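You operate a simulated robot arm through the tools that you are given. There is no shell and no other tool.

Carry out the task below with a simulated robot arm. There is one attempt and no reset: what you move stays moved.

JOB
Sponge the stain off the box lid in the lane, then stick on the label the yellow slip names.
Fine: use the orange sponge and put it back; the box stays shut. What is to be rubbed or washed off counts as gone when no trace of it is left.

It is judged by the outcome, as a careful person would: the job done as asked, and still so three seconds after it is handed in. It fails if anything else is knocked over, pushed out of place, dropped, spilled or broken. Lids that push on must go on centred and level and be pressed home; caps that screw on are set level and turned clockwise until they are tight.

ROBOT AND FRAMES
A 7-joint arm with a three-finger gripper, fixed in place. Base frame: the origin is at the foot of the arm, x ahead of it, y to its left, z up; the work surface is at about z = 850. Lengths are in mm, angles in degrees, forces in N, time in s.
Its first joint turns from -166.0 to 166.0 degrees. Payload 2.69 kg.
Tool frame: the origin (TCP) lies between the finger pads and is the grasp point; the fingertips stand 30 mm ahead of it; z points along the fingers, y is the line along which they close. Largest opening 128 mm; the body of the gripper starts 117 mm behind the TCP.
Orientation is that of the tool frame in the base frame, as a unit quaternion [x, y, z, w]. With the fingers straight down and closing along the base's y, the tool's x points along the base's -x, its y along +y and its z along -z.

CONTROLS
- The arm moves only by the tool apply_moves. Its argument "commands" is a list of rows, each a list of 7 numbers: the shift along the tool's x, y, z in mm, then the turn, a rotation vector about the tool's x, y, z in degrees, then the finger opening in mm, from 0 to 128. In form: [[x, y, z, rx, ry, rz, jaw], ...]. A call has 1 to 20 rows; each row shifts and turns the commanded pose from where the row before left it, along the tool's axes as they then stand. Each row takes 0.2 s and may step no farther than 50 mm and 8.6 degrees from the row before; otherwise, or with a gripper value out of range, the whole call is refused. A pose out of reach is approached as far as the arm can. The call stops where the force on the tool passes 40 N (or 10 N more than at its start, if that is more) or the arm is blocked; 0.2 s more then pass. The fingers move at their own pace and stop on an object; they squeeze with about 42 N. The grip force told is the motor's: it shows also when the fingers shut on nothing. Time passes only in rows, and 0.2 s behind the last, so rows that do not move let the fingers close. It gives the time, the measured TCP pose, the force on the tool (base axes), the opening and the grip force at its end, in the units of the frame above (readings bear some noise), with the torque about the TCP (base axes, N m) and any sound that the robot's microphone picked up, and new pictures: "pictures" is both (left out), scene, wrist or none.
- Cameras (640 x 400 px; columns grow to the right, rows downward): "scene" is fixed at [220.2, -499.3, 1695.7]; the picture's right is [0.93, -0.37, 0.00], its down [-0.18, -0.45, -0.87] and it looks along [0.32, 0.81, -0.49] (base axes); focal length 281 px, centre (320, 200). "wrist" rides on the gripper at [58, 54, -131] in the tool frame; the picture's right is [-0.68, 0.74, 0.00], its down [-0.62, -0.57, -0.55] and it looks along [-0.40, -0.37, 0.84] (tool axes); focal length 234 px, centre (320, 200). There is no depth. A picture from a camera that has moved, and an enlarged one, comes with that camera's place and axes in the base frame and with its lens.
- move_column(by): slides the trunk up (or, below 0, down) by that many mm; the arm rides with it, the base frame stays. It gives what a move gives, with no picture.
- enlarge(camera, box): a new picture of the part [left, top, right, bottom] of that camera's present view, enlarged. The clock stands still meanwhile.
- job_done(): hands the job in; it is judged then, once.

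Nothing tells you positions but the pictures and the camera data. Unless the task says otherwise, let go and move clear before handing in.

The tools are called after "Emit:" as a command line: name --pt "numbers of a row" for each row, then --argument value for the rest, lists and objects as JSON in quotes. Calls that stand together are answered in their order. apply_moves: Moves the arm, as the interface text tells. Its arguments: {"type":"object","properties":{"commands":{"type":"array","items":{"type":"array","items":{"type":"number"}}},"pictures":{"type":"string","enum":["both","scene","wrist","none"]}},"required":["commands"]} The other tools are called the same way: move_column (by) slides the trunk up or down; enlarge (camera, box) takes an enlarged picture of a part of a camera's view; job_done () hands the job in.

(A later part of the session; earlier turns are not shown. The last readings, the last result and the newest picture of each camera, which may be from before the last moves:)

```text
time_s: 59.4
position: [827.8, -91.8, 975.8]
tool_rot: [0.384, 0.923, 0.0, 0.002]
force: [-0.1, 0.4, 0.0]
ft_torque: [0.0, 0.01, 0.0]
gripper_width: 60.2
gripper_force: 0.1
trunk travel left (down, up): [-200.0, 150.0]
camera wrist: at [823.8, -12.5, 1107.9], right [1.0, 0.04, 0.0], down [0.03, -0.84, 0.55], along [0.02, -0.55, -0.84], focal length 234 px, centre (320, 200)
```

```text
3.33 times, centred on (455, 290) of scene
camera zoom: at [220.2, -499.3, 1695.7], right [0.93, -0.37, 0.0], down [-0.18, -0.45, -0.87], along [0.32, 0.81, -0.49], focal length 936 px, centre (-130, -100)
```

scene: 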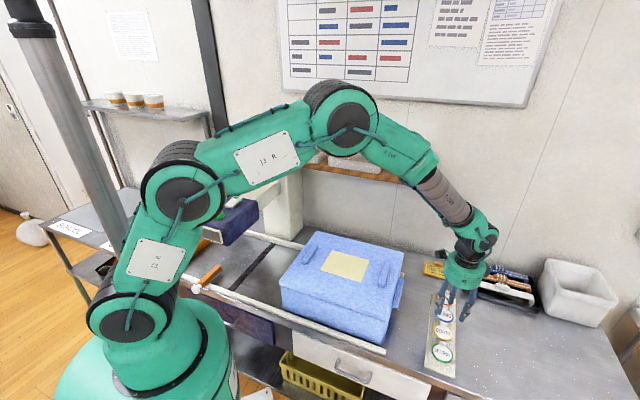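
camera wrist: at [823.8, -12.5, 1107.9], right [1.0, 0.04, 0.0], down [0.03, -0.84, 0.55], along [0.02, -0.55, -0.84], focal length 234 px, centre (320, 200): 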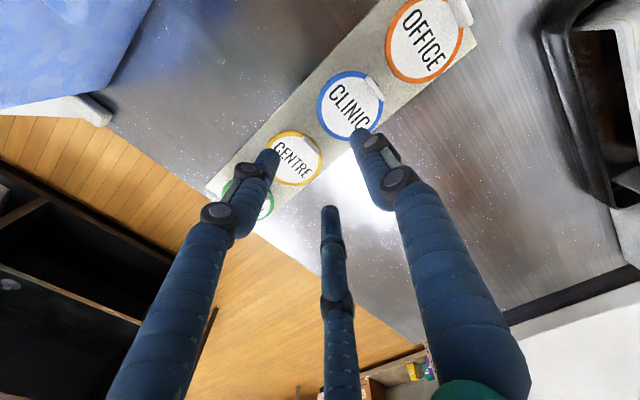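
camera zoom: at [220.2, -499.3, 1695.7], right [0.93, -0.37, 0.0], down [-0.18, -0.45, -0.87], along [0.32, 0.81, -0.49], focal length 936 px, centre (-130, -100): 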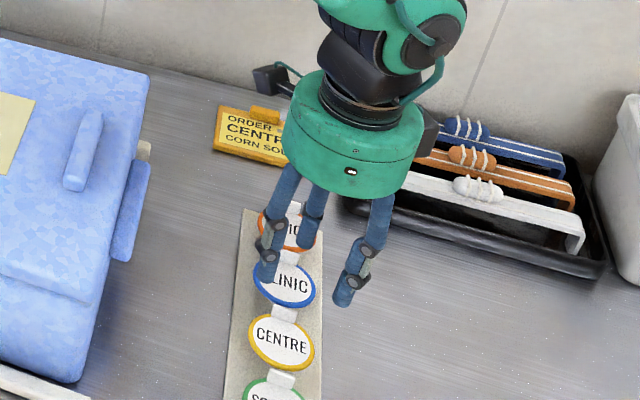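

The two views disagree unless the tab top is at z≈900 (not 865), so the label is higher than I assumed, at about (819, -89). I'll recentre and go down only part way to confirm.

Emit:
apply_moves --pt "8.3 -7.5 0 0 0 0 60" --pt "0 0 20 0 0 0 60" --pt "0 0 0 0 0 0 60"

Emit:
enlarge --camera "wrist" --box '[260, 90, 380, 190]'

Emit:
enlarge --camera "scene" --box '[415, 270, 475, 345]'

```text
time_s: 60.1
position: [817.9, -92.9, 956.8]
tool_rot: [0.382, 0.924, 0.001, 0.001]
force: [-0.3, -0.3, -1.0]
ft_torque: [0.0, 0.02, 0.02]
gripper_width: 59.8
gripper_force: 0.1
trunk travel left (down, up): [-200.0, 150.0]
camera wrist: at [814.0, -11.9, 1087.4], right [1.0, 0.04, 0.0], down [0.03, -0.84, 0.55], along [0.02, -0.55, -0.84], focal length 234 px, centre (320, 200)
```

scene: 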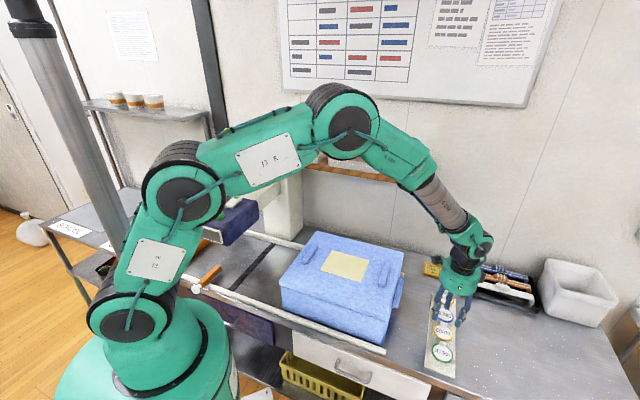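
wrist: 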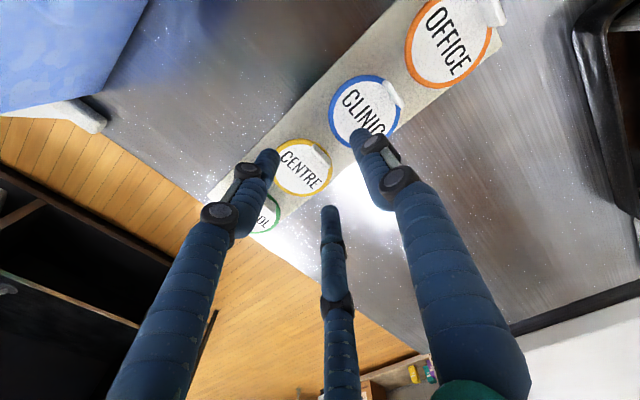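

```text
4.00 times, centred on (320, 140) of wrist
camera zoom: at [814.0, -11.9, 1087.4], right [1.0, 0.04, 0.0], down [0.03, -0.84, 0.55], along [0.02, -0.55, -0.84], focal length 937 px, centre (320, 440)
```

zoom: 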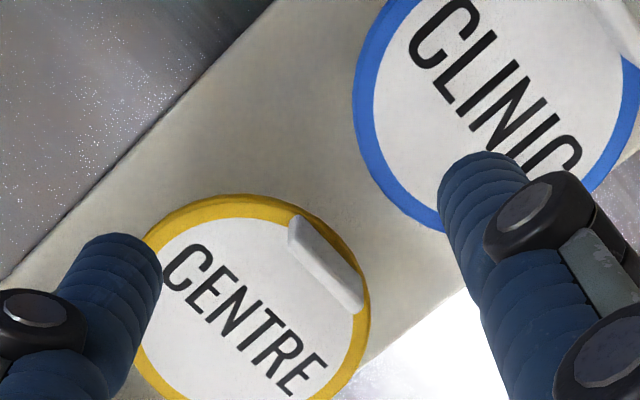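

```text
5.33 times, centred on (445, 308) of scene
camera zoom: at [220.2, -499.3, 1695.7], right [0.93, -0.37, 0.0], down [-0.18, -0.45, -0.87], along [0.32, 0.81, -0.49], focal length 1498 px, centre (-347, -373)
```

zoom: 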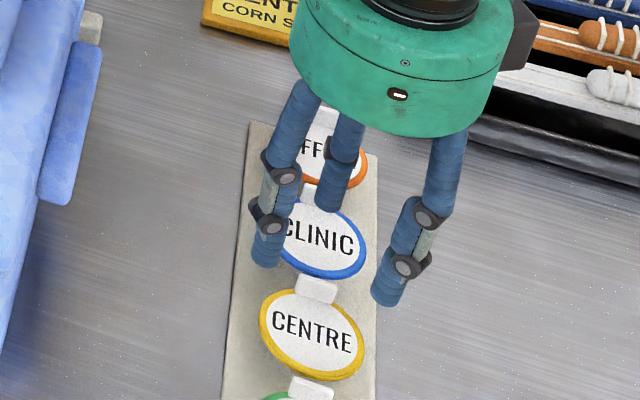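

Position agrees across views now. Narrowing the fingers and lowering to just above tab height to compare the tips with the tab directly.

Emit:
apply_moves --pt "1.5 0 10 0 0 0 44" --pt "0 0 10 0 0 0 44" --pt "0 0 0 0 0 0 44"

Emit:
enlarge --camera "wrist" --box '[270, 110, 370, 190]'

Emit:
enlarge --camera "scene" --box '[425, 295, 465, 345]'

```text
time_s: 61.0
position: [815.6, -91.2, 937.3]
tool_rot: [0.383, 0.924, 0.0, 0.002]
force: [0.8, 0.3, 0.4]
ft_torque: [0.01, 0.0, 0.02]
gripper_width: 44.1
gripper_force: 0.1
trunk travel left (down, up): [-200.0, 150.0]
camera wrist: at [812.5, -11.0, 1067.9], right [1.0, 0.04, 0.0], down [0.03, -0.84, 0.55], along [0.02, -0.55, -0.84], focal length 234 px, centre (320, 200)
```

scene: 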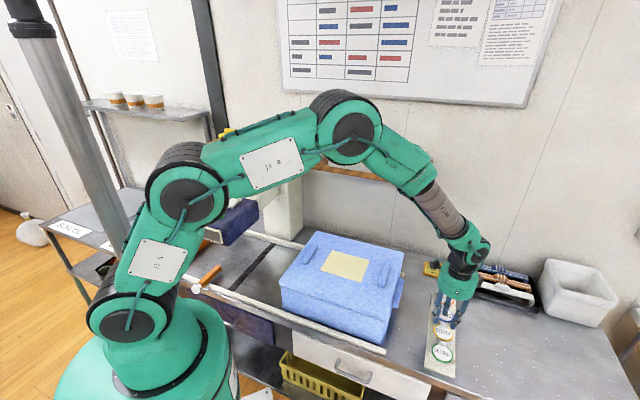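
wrist: 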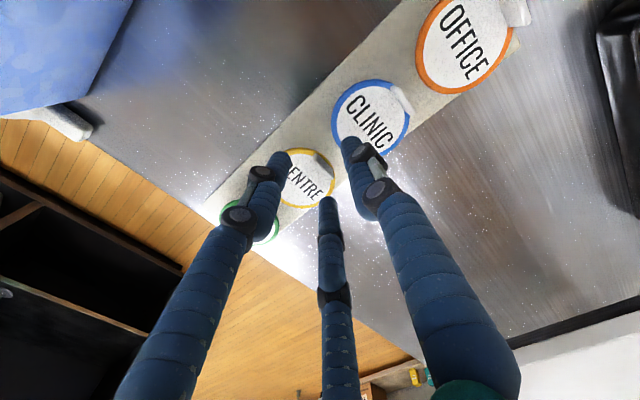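

```text
5.00 times, centred on (320, 150) of wrist
camera zoom: at [812.5, -11.0, 1067.9], right [1.0, 0.04, 0.0], down [0.03, -0.84, 0.55], along [0.02, -0.55, -0.84], focal length 1171 px, centre (320, 450)
```

zoom: 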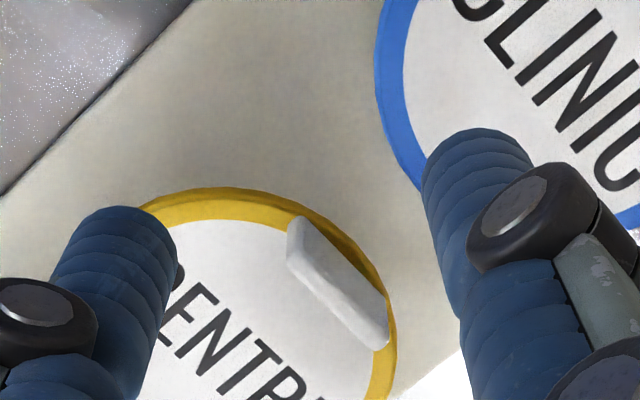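

```text
8.00 times, centred on (445, 320) of scene
camera zoom: at [220.2, -499.3, 1695.7], right [0.93, -0.37, 0.0], down [-0.18, -0.45, -0.87], along [0.32, 0.81, -0.49], focal length 2247 px, centre (-680, -760)
```

zoom: 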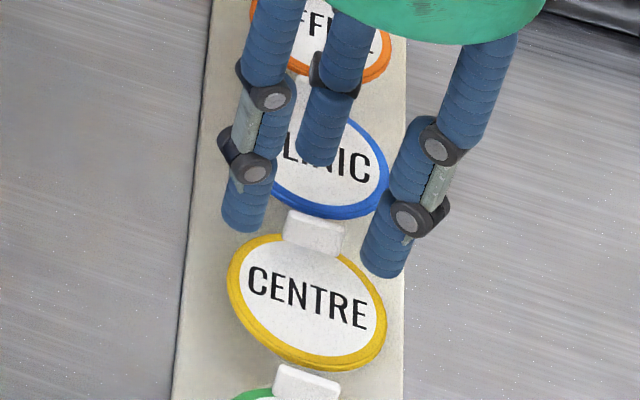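

The tab top is at about z≈904 and centred between the fingers. Lowering about 10 mm so the tips straddle the tab but stay above the disc.

Emit:
apply_moves --pt "0 0 5 0 0 0 44" --pt "0 0 4 0 0 0 44" --pt "0 0 0 0 0 0 30" --pt "0 0 0 0 0 0 30"

Emit:
enlarge --camera "wrist" --box '[270, 110, 370, 190]'

Emit:
enlarge --camera "scene" --box '[425, 295, 465, 345]'

```text
time_s: 62.0
position: [816.7, -90.4, 927.8]
tool_rot: [0.382, 0.924, 0.0, 0.001]
force: [-0.2, -0.8, -1.0]
ft_torque: [-0.02, 0.01, 0.01]
gripper_width: 29.6
gripper_force: 0.0
trunk travel left (down, up): [-200.0, 150.0]
camera wrist: at [812.0, -10.6, 1058.8], right [1.0, 0.04, 0.0], down [0.03, -0.84, 0.55], along [0.02, -0.55, -0.84], focal length 234 px, centre (320, 200)
```

scene: 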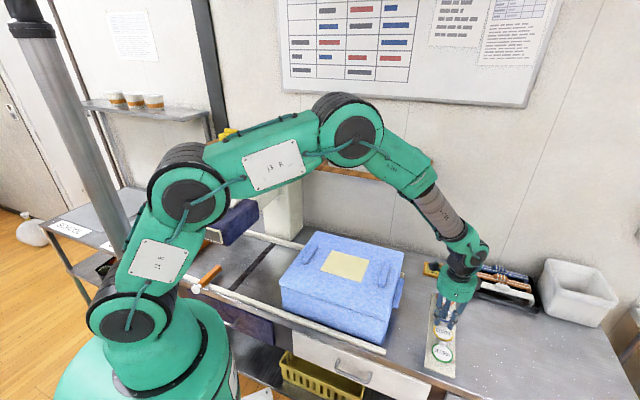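
wrist: 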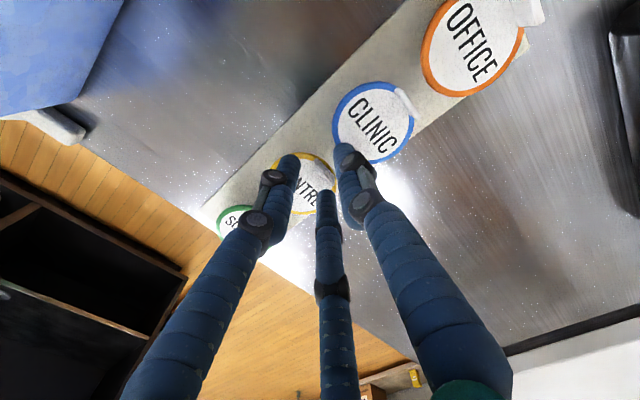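

```text
5.00 times, centred on (320, 150) of wrist
camera zoom: at [812.0, -10.6, 1058.8], right [1.0, 0.04, 0.0], down [0.03, -0.84, 0.55], along [0.02, -0.55, -0.84], focal length 1171 px, centre (320, 450)
```

zoom: 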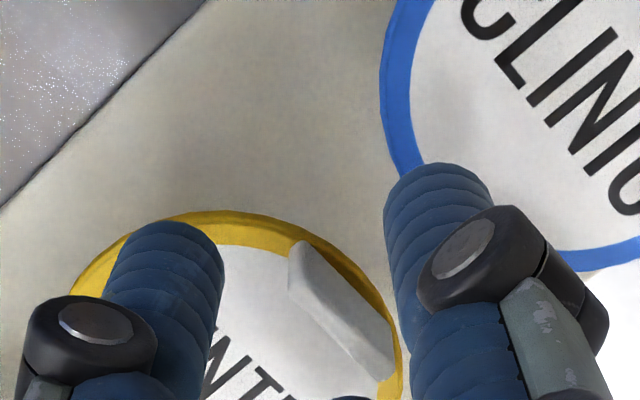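

```text
8.00 times, centred on (445, 320) of scene
camera zoom: at [220.2, -499.3, 1695.7], right [0.93, -0.37, 0.0], down [-0.18, -0.45, -0.87], along [0.32, 0.81, -0.49], focal length 2247 px, centre (-680, -760)
```

zoom: 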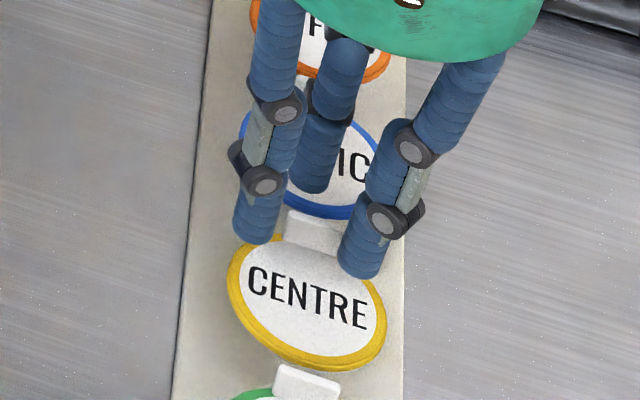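

Tips straddle the tab. Lowering 2 mm more, then closing gently.

Emit:
apply_moves --pt "0 0 2 0 0 0 30" --pt "0 0 0 0 0 0 20" --pt "0 0 0 0 0 0 0" --pt "0 0 0 0 0 0 0" --pt "0 0 0 0 0 0 0"

Emit:
enlarge --camera "wrist" --box '[270, 110, 370, 190]'

Emit:
enlarge --camera "scene" --box '[425, 295, 465, 345]'

```text
time_s: 63.1
position: [815.5, -91.0, 927.1]
tool_rot: [0.382, 0.924, 0.0, 0.0]
force: [-0.3, -0.1, 0.9]
ft_torque: [0.0, 0.01, 0.01]
gripper_width: 6.3
gripper_force: 32.1
trunk travel left (down, up): [-200.0, 150.0]
camera wrist: at [812.0, -10.7, 1057.1], right [1.0, 0.04, 0.0], down [0.03, -0.84, 0.55], along [0.02, -0.55, -0.84], focal length 234 px, centre (320, 200)
```

scene: 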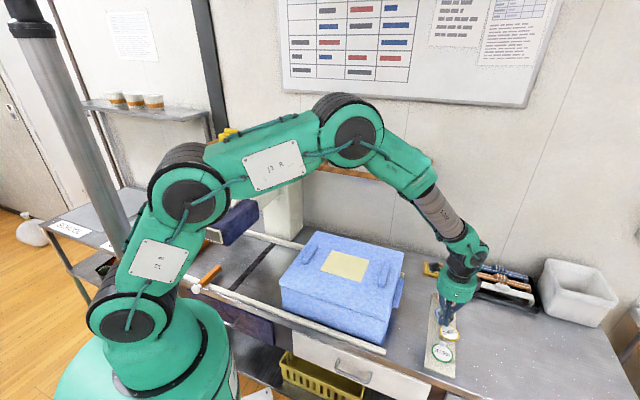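
wrist: 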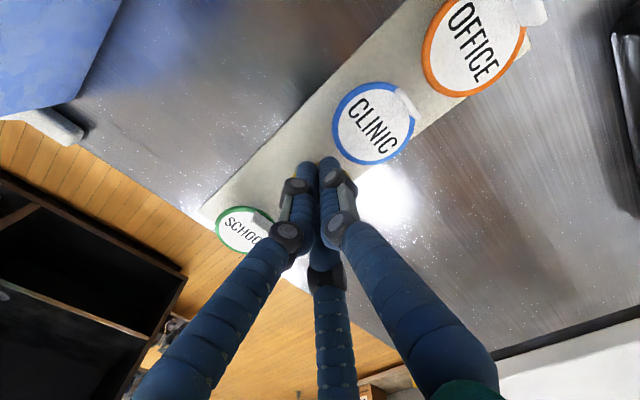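

```text
5.00 times, centred on (320, 150) of wrist
camera zoom: at [812.0, -10.7, 1057.1], right [1.0, 0.04, 0.0], down [0.03, -0.84, 0.55], along [0.02, -0.55, -0.84], focal length 1171 px, centre (320, 450)
```

zoom: 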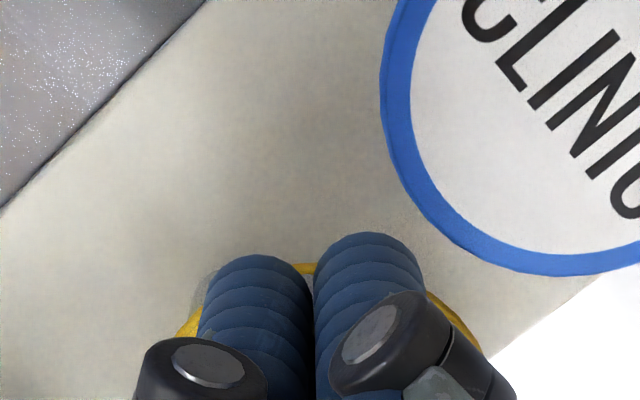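

```text
8.00 times, centred on (445, 320) of scene
camera zoom: at [220.2, -499.3, 1695.7], right [0.93, -0.37, 0.0], down [-0.18, -0.45, -0.87], along [0.32, 0.81, -0.49], focal length 2247 px, centre (-680, -760)
```

zoom: 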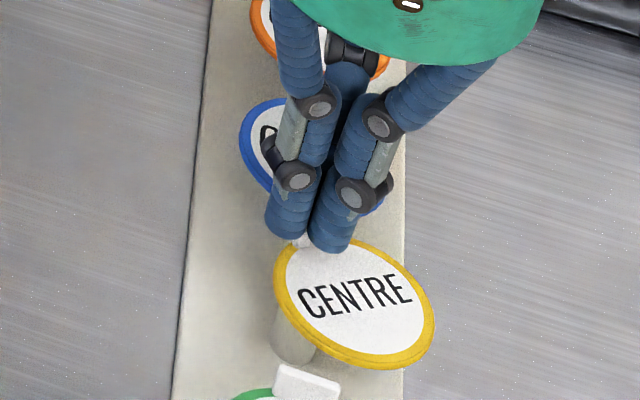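

The label is gripped by its tab but swung about 40° on its little stand as the fingers closed. Releasing now could tip it, so I'll lift gently and see how it hangs.

Emit:
apply_moves --pt "0 0 -4 0 0 0 0" --pt "0 0 -6 0 0 0 0" --pt "0 0 -15 0 0 0 0" --pt "0 0 -25 0 0 0 0" --pt "0 0 0 0 0 0 0"

Emit:
enlarge --camera "wrist" --box '[240, 100, 400, 220]'

Emit:
enlarge --camera "scene" --box '[420, 270, 480, 345]'

```text
time_s: 64.3
position: [815.2, -90.4, 977.0]
tool_rot: [0.383, 0.924, 0.001, 0.001]
force: [-0.3, -0.1, 0.5]
ft_torque: [-0.01, -0.03, -0.03]
gripper_width: 5.9
gripper_force: 31.4
trunk travel left (down, up): [-200.0, 150.0]
camera wrist: at [811.0, -10.8, 1106.9], right [1.0, 0.04, 0.0], down [0.03, -0.84, 0.55], along [0.02, -0.55, -0.84], focal length 234 px, centre (320, 200)
```

scene: 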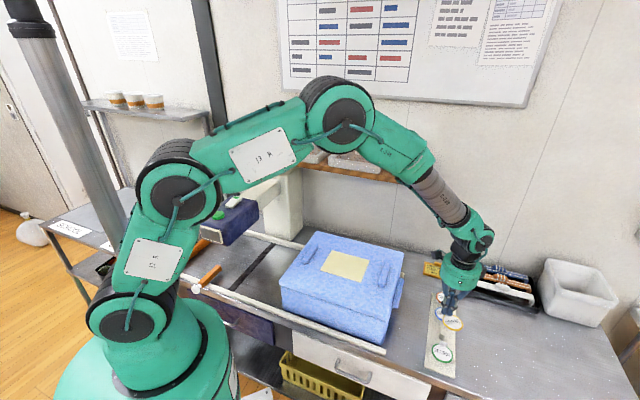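
wrist: 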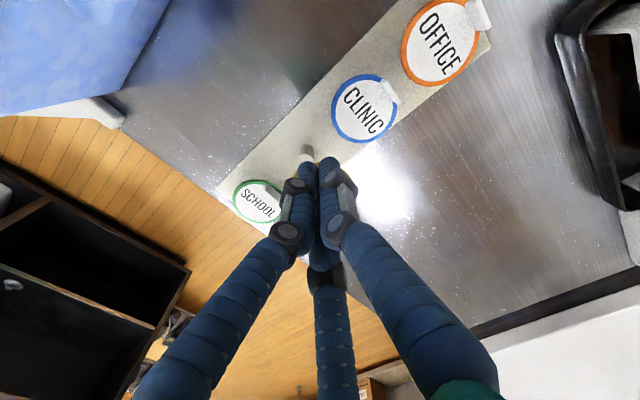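

```text
3.33 times, centred on (320, 160) of wrist
camera zoom: at [811.0, -10.8, 1106.9], right [1.0, 0.04, 0.0], down [0.03, -0.84, 0.55], along [0.02, -0.55, -0.84], focal length 781 px, centre (320, 333)
```

zoom: 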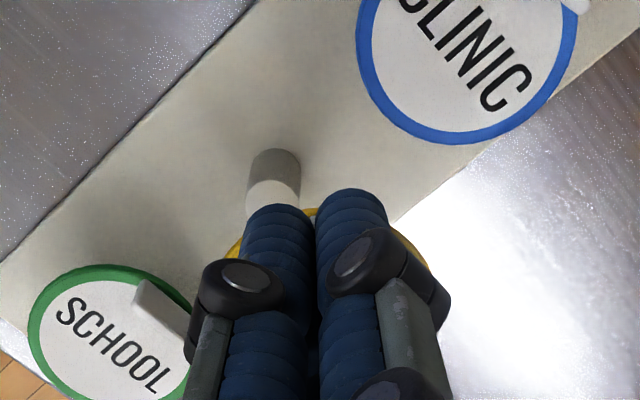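

```text
5.33 times, centred on (450, 308) of scene
camera zoom: at [220.2, -499.3, 1695.7], right [0.93, -0.37, 0.0], down [-0.18, -0.45, -0.87], along [0.32, 0.81, -0.49], focal length 1498 px, centre (-373, -373)
```

zoom: 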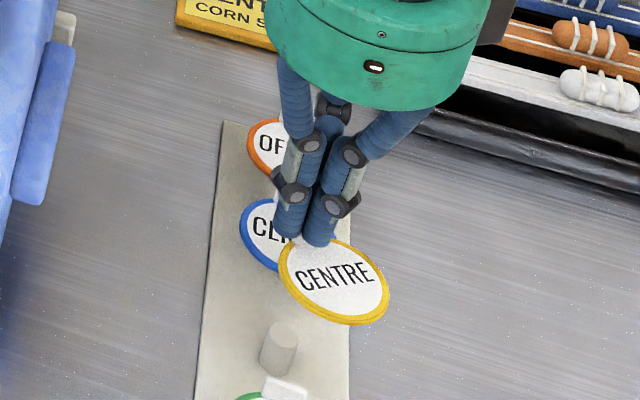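

The label is held clear of its post. I'll zoom in to judge whether it hangs level and how far it has turned in the grip.

Emit:
enlarge --camera "scene" --box '[435, 295, 475, 335]'

Emit:
enlarge --camera "scene" --box '[425, 330, 465, 370]'

```text
10.00 times, centred on (455, 315) of scene
camera zoom: at [220.2, -499.3, 1695.7], right [0.93, -0.37, 0.0], down [-0.18, -0.45, -0.87], along [0.32, 0.81, -0.49], focal length 2809 px, centre (-1030, -950)
```

zoom: 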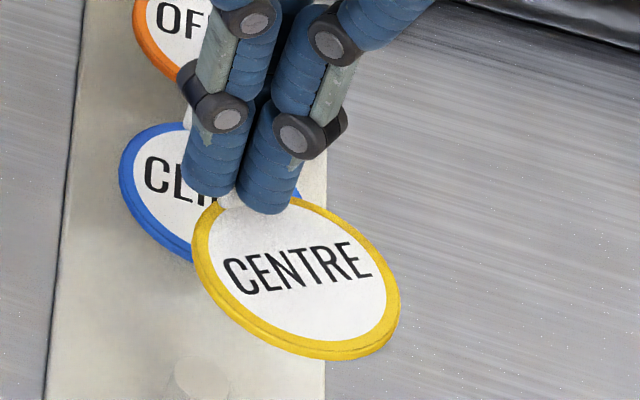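

```text
10.00 times, centred on (445, 350) of scene
camera zoom: at [220.2, -499.3, 1695.7], right [0.93, -0.37, 0.0], down [-0.18, -0.45, -0.87], along [0.32, 0.81, -0.49], focal length 2809 px, centre (-930, -1300)
```

zoom: 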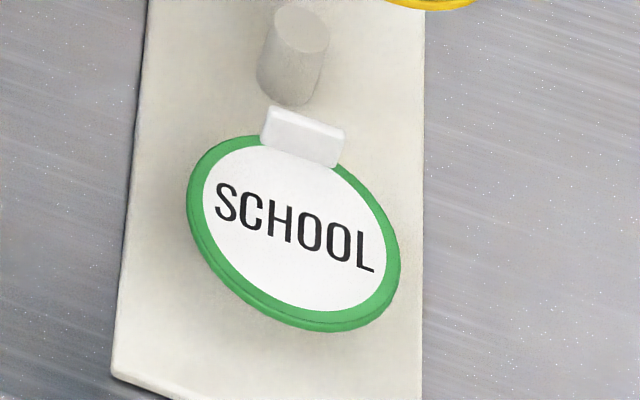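

The label hangs level, centred on its tab, turned about +33° from the bench line. I'll lift it, carry it over the box, then turn the hand −33° so the text lines up with the patch.

Emit:
apply_moves --pt "0 0 -35 0 0 0 0" --pt "0 0 -40 0 0 0 0" --pt "0 0 -40 0 0 0 0" --pt "0 0 -38 0 0 0 0" --pt "29.3 5.3 0 0 0 0 0" --pt "29.3 5.3 0 0 0 0 0" --pt "29.3 5.3 0 0 0 0 0" --pt "29.3 5.3 0 0 0 0 0" --pt "29.3 5.3 0 0 0 0 0" --pt "29.3 5.3 0 0 0 0 0" --pt "29.3 5.3 0 0 0 0 0" --pt "29.3 5.3 0 0 0 0 0" --pt "29.3 5.3 0 0 0 0 0" --pt "29.3 5.3 0 0 0 0 0" --pt "29.3 5.3 0 0 0 0 0" --pt "29.3 5.3 0 0 0 0 0" --pictures "none"

Emit:
apply_moves --pt "0 0 0 0 0 5.5 0" --pt "0 0 0 0 0 5.5 0" --pt "0 0 0 0 0 5.5 0" --pt "0 0 0 0 0 5.5 0" --pt "0 0 0 0 0 5.5 0" --pt "0 0 0 0 0 5.5 0" --pt "0 0 0 0 0 0 0"

Emit:
enlarge --camera "scene" --box '[300, 190, 400, 290]'

Emit:
enlarge --camera "scene" --box '[415, 280, 475, 375]'

```text
time_s: 67.8
position: [610.0, 203.2, 1130.0]
tool_rot: [0.383, 0.924, 0.0, 0.0]
force: [0.8, -0.9, -0.1]
ft_torque: [0.03, 0.02, 0.02]
gripper_width: 6.1
gripper_force: 31.5
trunk travel left (down, up): [-200.0, 150.0]
```

```text
time_s: 69.3
position: [612.3, 204.0, 1127.2]
tool_rot: [0.63, 0.777, 0.001, 0.001]
force: [0.5, -0.1, -0.4]
ft_torque: [0.0, 0.0, -0.01]
gripper_width: 5.9
gripper_force: 32.0
trunk travel left (down, up): [-200.0, 150.0]
camera wrist: at [651.5, 272.0, 1258.4], right [0.86, -0.51, 0.0], down [-0.43, -0.72, 0.55], along [-0.28, -0.47, -0.84], focal length 234 px, centre (320, 200)
```

scene: 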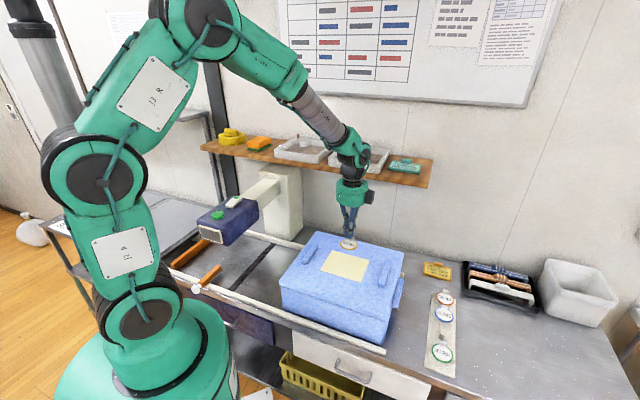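
wrist: 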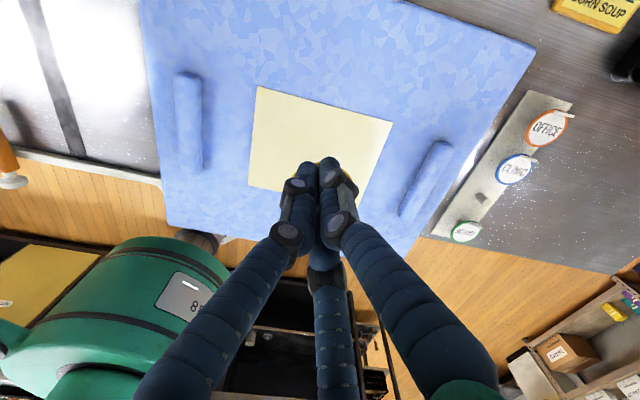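

```text
4.00 times, centred on (350, 240) of scene
camera zoom: at [220.2, -499.3, 1695.7], right [0.93, -0.37, 0.0], down [-0.18, -0.45, -0.87], along [0.32, 0.81, -0.49], focal length 1124 px, centre (200, 40)
```

zoom: 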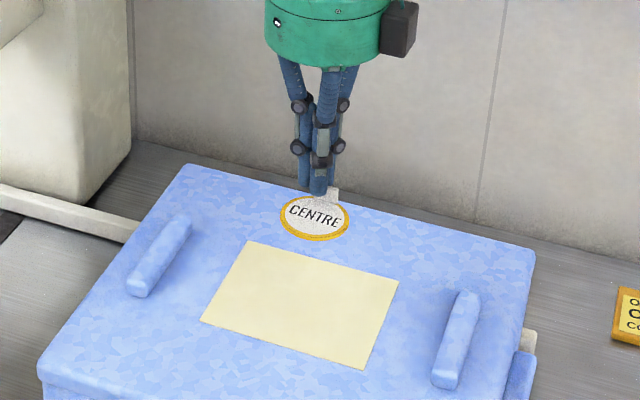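

```text
4.21 times, centred on (445, 328) of scene
camera zoom: at [220.2, -499.3, 1695.7], right [0.93, -0.37, 0.0], down [-0.18, -0.45, -0.87], along [0.32, 0.81, -0.49], focal length 1183 px, centre (-206, -337)
```

zoom: 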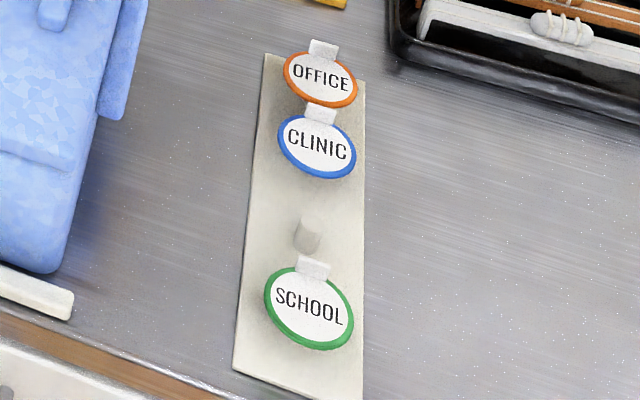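

The label is aligned with the patch and already above its centre; the other labels are undisturbed. Lowering straight down.

Emit:
apply_moves --pt "0 0 25 0 0 0 0" --pt "0 0 25 0 0 0 0" --pt "0 0 20 0 0 0 0" --pt "0 0 10 0 0 0 0" --pt "0 0 0 0 0 0 0"

Emit:
enlarge --camera "scene" --box '[310, 215, 380, 285]'

```text
time_s: 70.5
position: [612.8, 203.0, 1047.7]
tool_rot: [0.629, 0.777, 0.001, 0.0]
force: [-0.2, 0.0, -0.4]
ft_torque: [-0.01, 0.02, -0.01]
gripper_width: 6.1
gripper_force: 31.3
trunk travel left (down, up): [-200.0, 150.0]
camera wrist: at [652.5, 271.8, 1179.2], right [0.86, -0.51, 0.0], down [-0.43, -0.72, 0.55], along [-0.28, -0.47, -0.84], focal length 234 px, centre (320, 200)
```

scene: 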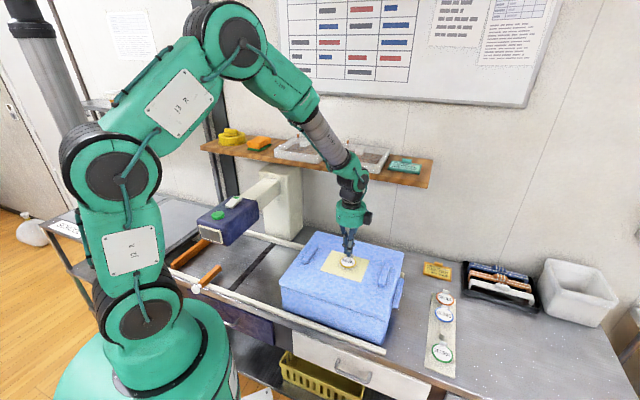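
wrist: 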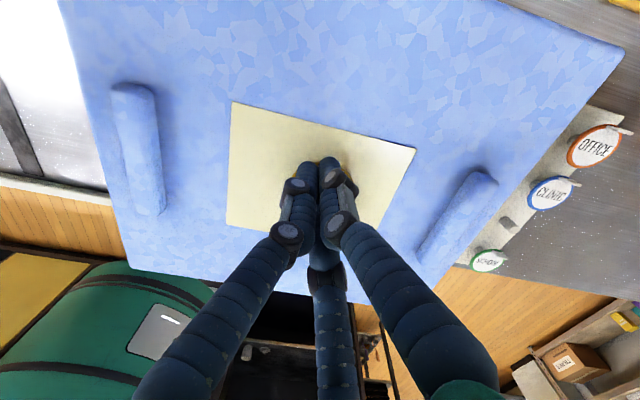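

```text
5.71 times, centred on (345, 250) of scene
camera zoom: at [220.2, -499.3, 1695.7], right [0.93, -0.37, 0.0], down [-0.18, -0.45, -0.87], along [0.32, 0.81, -0.49], focal length 1605 px, centre (177, -86)
```

zoom: 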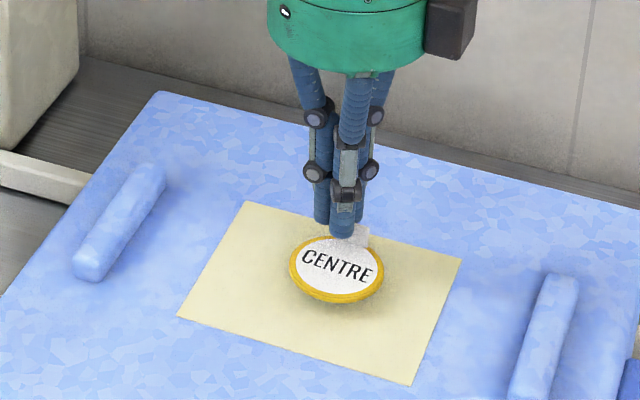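

About 20 mm above the patch; I'll nudge it ~8 mm left to centre it, then lower to contact in small steps.

Emit:
apply_moves --pt "8.3 -1.9 0 0 0 0 0" --pt "0 0 6 0 0 0 0" --pt "0 0 4 0 0 0 0" --pt "0 0 0 0 0 0 0" --pictures "none"

Emit:
enlarge --camera "scene" --box '[310, 215, 380, 285]'

```text
time_s: 71.5
position: [607.1, 210.2, 1038.0]
tool_rot: [0.63, 0.777, 0.0, 0.0]
force: [0.3, 0.6, 0.6]
ft_torque: [0.0, 0.01, -0.02]
gripper_width: 5.7
gripper_force: 32.0
trunk travel left (down, up): [-200.0, 150.0]
```

```text
5.71 times, centred on (345, 250) of scene
camera zoom: at [220.2, -499.3, 1695.7], right [0.93, -0.37, 0.0], down [-0.18, -0.45, -0.87], along [0.32, 0.81, -0.49], focal length 1605 px, centre (177, -86)
```

zoom: 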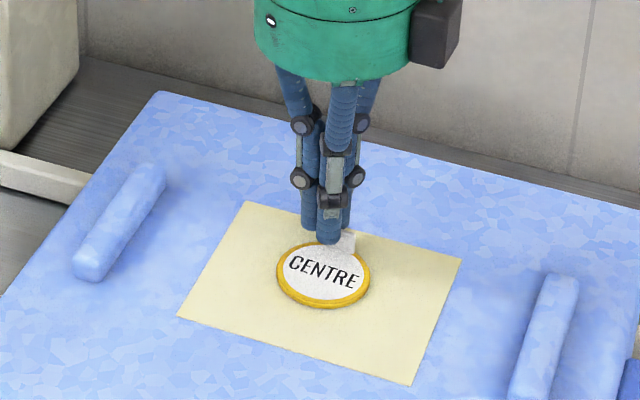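

Well centred. Continuing down gently.

Emit:
apply_moves --pt "0 0 2 0 0 0 0" --pt "0 0 2 0 0 0 0" --pt "0 0 0 0 0 0 0" --pictures "none"

Emit:
apply_moves --pt "0 0 1.5 0 0 0 0" --pt "0 0 0 0 0 0 0" --pictures "none"

Emit:
apply_moves --pt "0 0 1.5 0 0 0 0" --pt "0 0 0 0 0 0 0" --pictures "none"

Emit:
enlarge --camera "scene" --box '[325, 240, 365, 280]'

```text
time_s: 72.3
position: [608.9, 210.6, 1035.3]
tool_rot: [0.63, 0.777, 0.0, 0.001]
force: [-0.4, 0.0, -0.7]
ft_torque: [0.0, -0.01, 0.0]
gripper_width: 2.3
gripper_force: 31.6
trunk travel left (down, up): [-200.0, 150.0]
```

```text
time_s: 73.0
position: [608.0, 211.3, 1032.5]
tool_rot: [0.629, 0.777, 0.0, 0.0]
force: [0.1, -0.7, 0.4]
ft_torque: [0.01, -0.04, 0.03]
gripper_width: 2.3
gripper_force: 31.0
trunk travel left (down, up): [-200.0, 150.0]
```

```text
time_s: 73.5
position: [607.8, 210.5, 1032.0]
tool_rot: [0.629, 0.777, 0.0, 0.001]
force: [0.2, -0.3, -0.2]
ft_torque: [-0.01, -0.02, 0.0]
gripper_width: 2.2
gripper_force: 31.1
trunk travel left (down, up): [-200.0, 150.0]
```

```text
10.00 times, centred on (345, 260) of scene
camera zoom: at [220.2, -499.3, 1695.7], right [0.93, -0.37, 0.0], down [-0.18, -0.45, -0.87], along [0.32, 0.81, -0.49], focal length 2809 px, centre (70, -400)
```

zoom: 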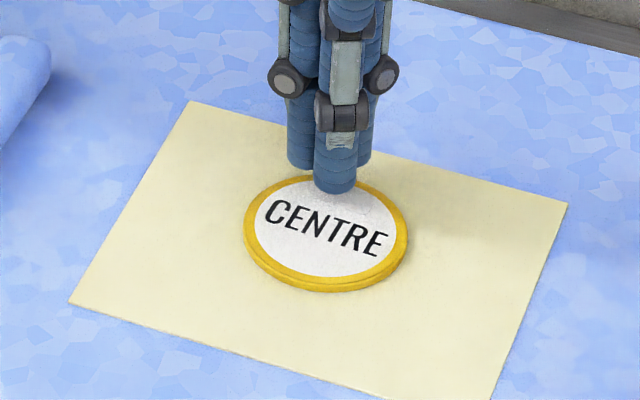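

The opening dropped to 2 mm: the label appears to have bonded to the patch, with the tab no longer between the fingers. Opening slightly and rising straight up to check.

Emit:
apply_moves --pt "0 0 0 0 0 0 30" --pt "0 0 0 0 0 0 30" --pt "0 0 -10 0 0 0 30" --pt "0 0 -30 0 0 0 30" --pt "0 0 -40 0 0 0 30" --pt "0 0 -40 0 0 0 30"

Emit:
enlarge --camera "scene" --box '[315, 235, 375, 285]'

Emit:
enlarge --camera "scene" --box '[325, 250, 365, 280]'

```text
time_s: 75.0
position: [609.8, 212.1, 1150.0]
tool_rot: [0.629, 0.777, 0.0, 0.0]
force: [-0.4, -0.7, 0.1]
ft_torque: [0.03, 0.0, 0.03]
gripper_width: 29.8
gripper_force: 0.1
trunk travel left (down, up): [-200.0, 150.0]
camera wrist: at [649.3, 280.5, 1280.1], right [0.86, -0.51, 0.0], down [-0.43, -0.72, 0.55], along [-0.28, -0.47, -0.84], focal length 234 px, centre (320, 200)
```

scene: 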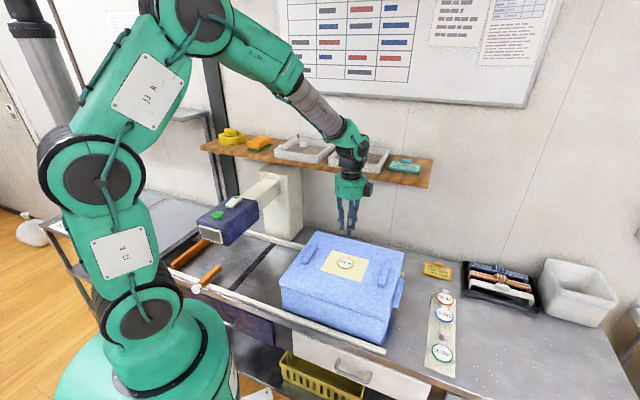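
wrist: 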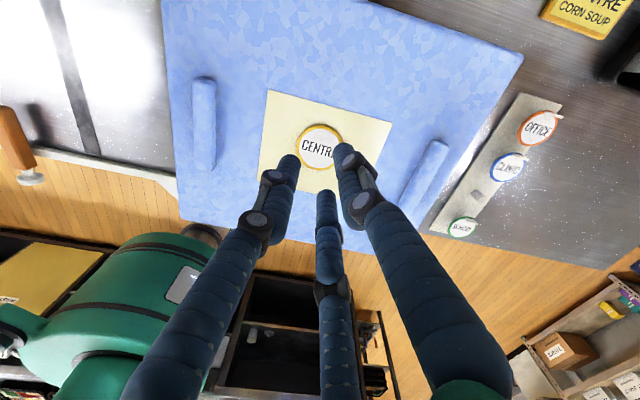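

```text
8.00 times, centred on (345, 260) of scene
camera zoom: at [220.2, -499.3, 1695.7], right [0.93, -0.37, 0.0], down [-0.18, -0.45, -0.87], along [0.32, 0.81, -0.49], focal length 2247 px, centre (120, -280)
```

zoom: 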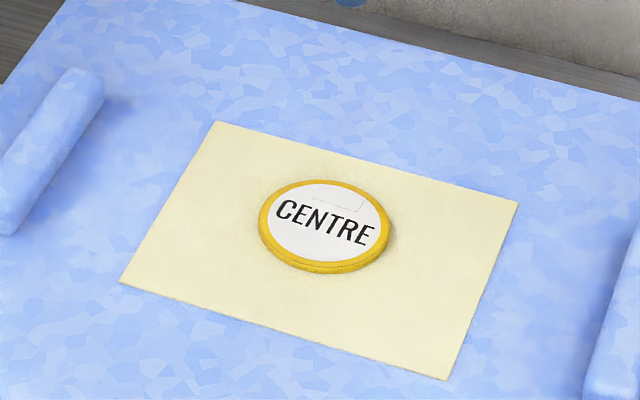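

```text
13.33 times, centred on (345, 265) of scene
camera zoom: at [220.2, -499.3, 1695.7], right [0.93, -0.37, 0.0], down [-0.18, -0.45, -0.87], along [0.32, 0.81, -0.49], focal length 3745 px, centre (-13, -667)
```

zoom: 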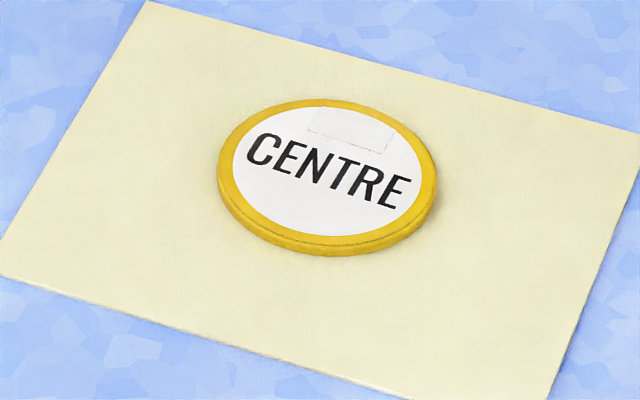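

The CENTRE label lies flat, centred and straight on the clean patch, with its tab folded down. I'll press it once, lightly and vertically, with closed fingertips to be sure it adheres.

Emit:
apply_moves --pt "-17.6 -23 0 0 0 0 10" --pt "0 0 0 0 0 0 4" --pt "0 0 40 0 0 0 4" --pt "0 0 40 0 0 0 4" --pt "0 0 25 0 0 0 4" --pt "0 0 8 0 0 0 4" --pt "0 0 0 0 0 0 4"

Emit:
enlarge --camera "scene" --box '[325, 240, 365, 280]'

```text
time_s: 76.5
position: [588.8, 187.4, 1038.2]
tool_rot: [0.629, 0.778, 0.001, 0.0]
force: [-0.2, 0.8, 0.4]
ft_torque: [-0.01, -0.01, 0.04]
gripper_width: 4.3
gripper_force: 0.1
trunk travel left (down, up): [-200.0, 150.0]
camera wrist: at [629.5, 257.2, 1168.7], right [0.86, -0.51, 0.0], down [-0.43, -0.72, 0.55], along [-0.28, -0.47, -0.84], focal length 234 px, centre (320, 200)
```

scene: 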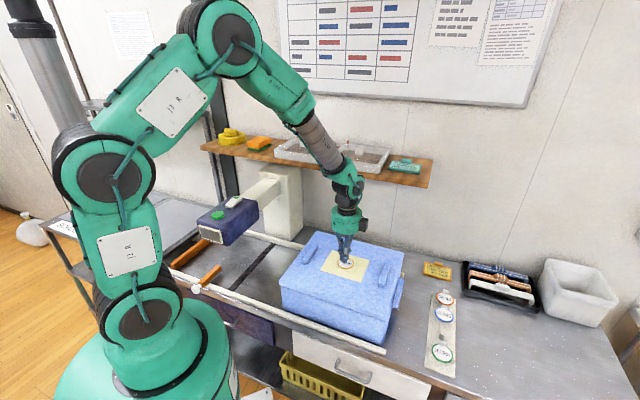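
wrist: 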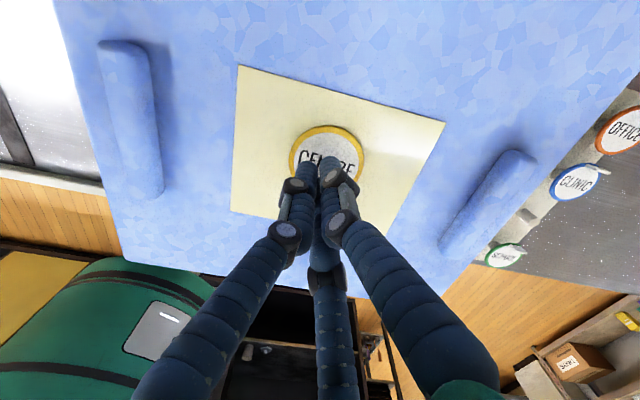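

```text
10.00 times, centred on (345, 260) of scene
camera zoom: at [220.2, -499.3, 1695.7], right [0.93, -0.37, 0.0], down [-0.18, -0.45, -0.87], along [0.32, 0.81, -0.49], focal length 2809 px, centre (70, -400)
```

zoom: 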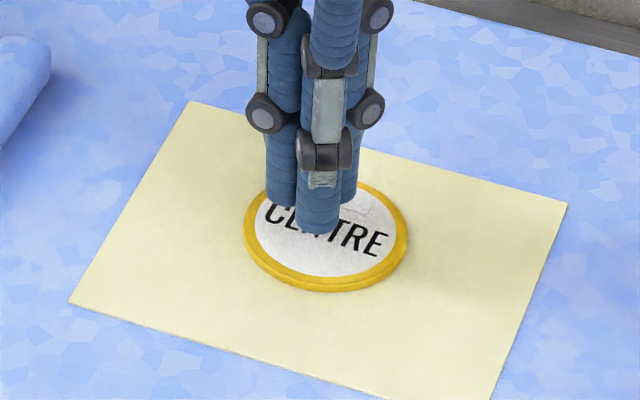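

Emit:
apply_moves --pt "2.1 7 0 0 0 0 4" --pt "0 0 6 0 0 0 4" --pt "0 0 2 0 0 0 4" --pt "0 0 0 0 0 0 4" --pictures "none"

Emit:
apply_moves --pt "0 0 1.5 0 0 0 4" --pt "0 0 0 0 0 0 4" --pictures "none"

Emit:
apply_moves --pt "0 0 1 0 0 0 4" --pt "0 0 0 0 0 0 4" --pictures "none"

Emit:
enlarge --camera "scene" --box '[325, 240, 365, 280]'

```text
time_s: 77.5
position: [596.5, 192.0, 1030.5]
tool_rot: [0.629, 0.777, 0.0, 0.0]
force: [-0.5, 0.7, -0.1]
ft_torque: [0.0, 0.0, 0.0]
gripper_width: 4.1
gripper_force: 0.1
trunk travel left (down, up): [-200.0, 150.0]
```

```text
time_s: 78.2
position: [596.2, 191.6, 1028.2]
tool_rot: [0.63, 0.777, 0.001, 0.0]
force: [-0.1, -0.2, -0.2]
ft_torque: [0.02, 0.02, 0.05]
gripper_width: 4.0
gripper_force: 0.1
trunk travel left (down, up): [-200.0, 150.0]
```

```text
time_s: 78.8
position: [596.0, 192.5, 1028.0]
tool_rot: [0.629, 0.777, 0.0, 0.001]
force: [0.3, 0.5, -0.2]
ft_torque: [0.03, -0.02, 0.0]
gripper_width: 3.7
gripper_force: 0.0
trunk travel left (down, up): [-200.0, 150.0]
```

```text
10.00 times, centred on (345, 260) of scene
camera zoom: at [220.2, -499.3, 1695.7], right [0.93, -0.37, 0.0], down [-0.18, -0.45, -0.87], along [0.32, 0.81, -0.49], focal length 2809 px, centre (70, -400)
```

zoom: 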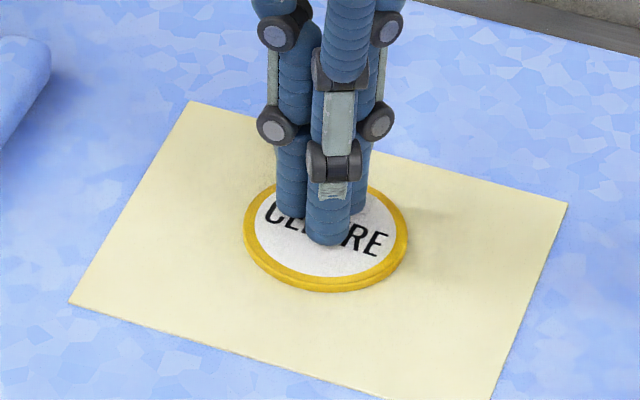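

Emit:
apply_moves --pt "0 0 1 0 0 0 4" --pt "0 0 0 0 0 0 4" --pictures "none"

Emit:
apply_moves --pt "0 0 1 0 0 0 4" --pt "0 0 0 0 0 0 4" --pictures "none"

Emit:
apply_moves --pt "0 0 1 0 0 0 4" --pt "0 0 0 0 0 0 4" --pictures "none"

```text
time_s: 79.3
position: [596.5, 191.9, 1027.6]
tool_rot: [0.629, 0.777, 0.0, 0.0]
force: [-0.1, 0.6, 0.4]
ft_torque: [-0.02, 0.0, 0.01]
gripper_width: 3.9
gripper_force: 0.0
trunk travel left (down, up): [-200.0, 150.0]
```

```text
time_s: 80.0
position: [596.0, 191.4, 1025.7]
tool_rot: [0.629, 0.777, 0.0, 0.001]
force: [-0.6, 0.2, 0.4]
ft_torque: [0.02, -0.02, 0.02]
gripper_width: 3.8
gripper_force: 0.2
trunk travel left (down, up): [-200.0, 150.0]
```

```text
time_s: 80.5
position: [596.0, 191.7, 1025.4]
tool_rot: [0.63, 0.777, 0.001, 0.0]
force: [-0.2, -0.9, 1.3]
ft_torque: [0.01, 0.01, 0.02]
gripper_width: 5.9
gripper_force: 32.1
trunk travel left (down, up): [-200.0, 150.0]
```

The gripper reading changed as if holding something; looking before moving.

Emit:
enlarge --camera "scene" --box '[325, 240, 365, 280]'

Emit:
enlarge --camera "wrist" --box '[270, 90, 390, 190]'

```text
10.00 times, centred on (345, 260) of scene
camera zoom: at [220.2, -499.3, 1695.7], right [0.93, -0.37, 0.0], down [-0.18, -0.45, -0.87], along [0.32, 0.81, -0.49], focal length 2809 px, centre (70, -400)
```

zoom: 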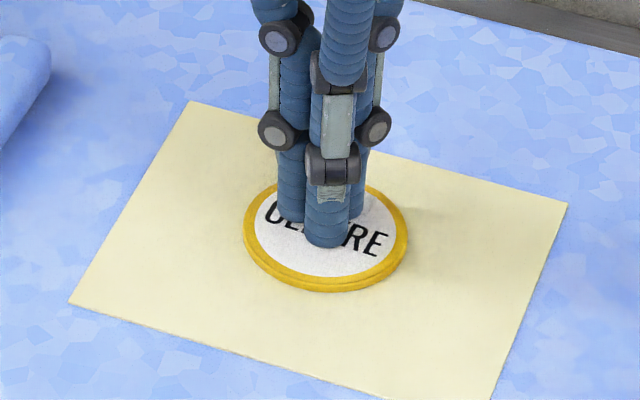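

```text
4.00 times, centred on (330, 140) of wrist
camera zoom: at [635.4, 260.8, 1156.3], right [0.86, -0.51, 0.0], down [-0.43, -0.72, 0.55], along [-0.28, -0.47, -0.84], focal length 937 px, centre (280, 440)
```

zoom: 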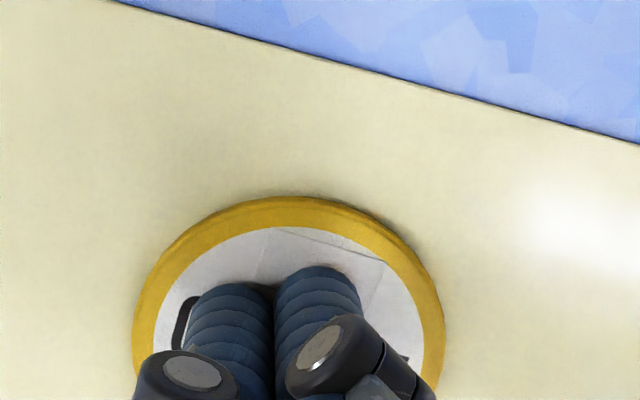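

The label is still in place with the tips just touching it. I'll relax the fingers slightly, then press a little.

Emit:
apply_moves --pt "0 0 0 0 0 0 9" --pt "0 0 0 0 0 0 9" --pictures "none"

Emit:
apply_moves --pt "0 0 1 0 0 0 9" --pt "0 0 0 0 0 0 9" --pictures "none"

```text
time_s: 81.2
position: [595.0, 192.2, 1025.5]
tool_rot: [0.63, 0.777, 0.002, 0.001]
force: [1.8, 0.4, 5.8]
ft_torque: [-0.01, -0.01, 0.06]
gripper_width: 6.9
gripper_force: 0.1
trunk travel left (down, up): [-200.0, 150.0]
```

```text
time_s: 81.8
position: [595.4, 192.0, 1024.3]
tool_rot: [0.629, 0.778, 0.001, 0.001]
force: [-1.2, 0.4, 15.4]
ft_torque: [-0.01, 0.04, -0.03]
gripper_width: 6.2
gripper_force: 0.0
trunk travel left (down, up): [-200.0, 150.0]
```

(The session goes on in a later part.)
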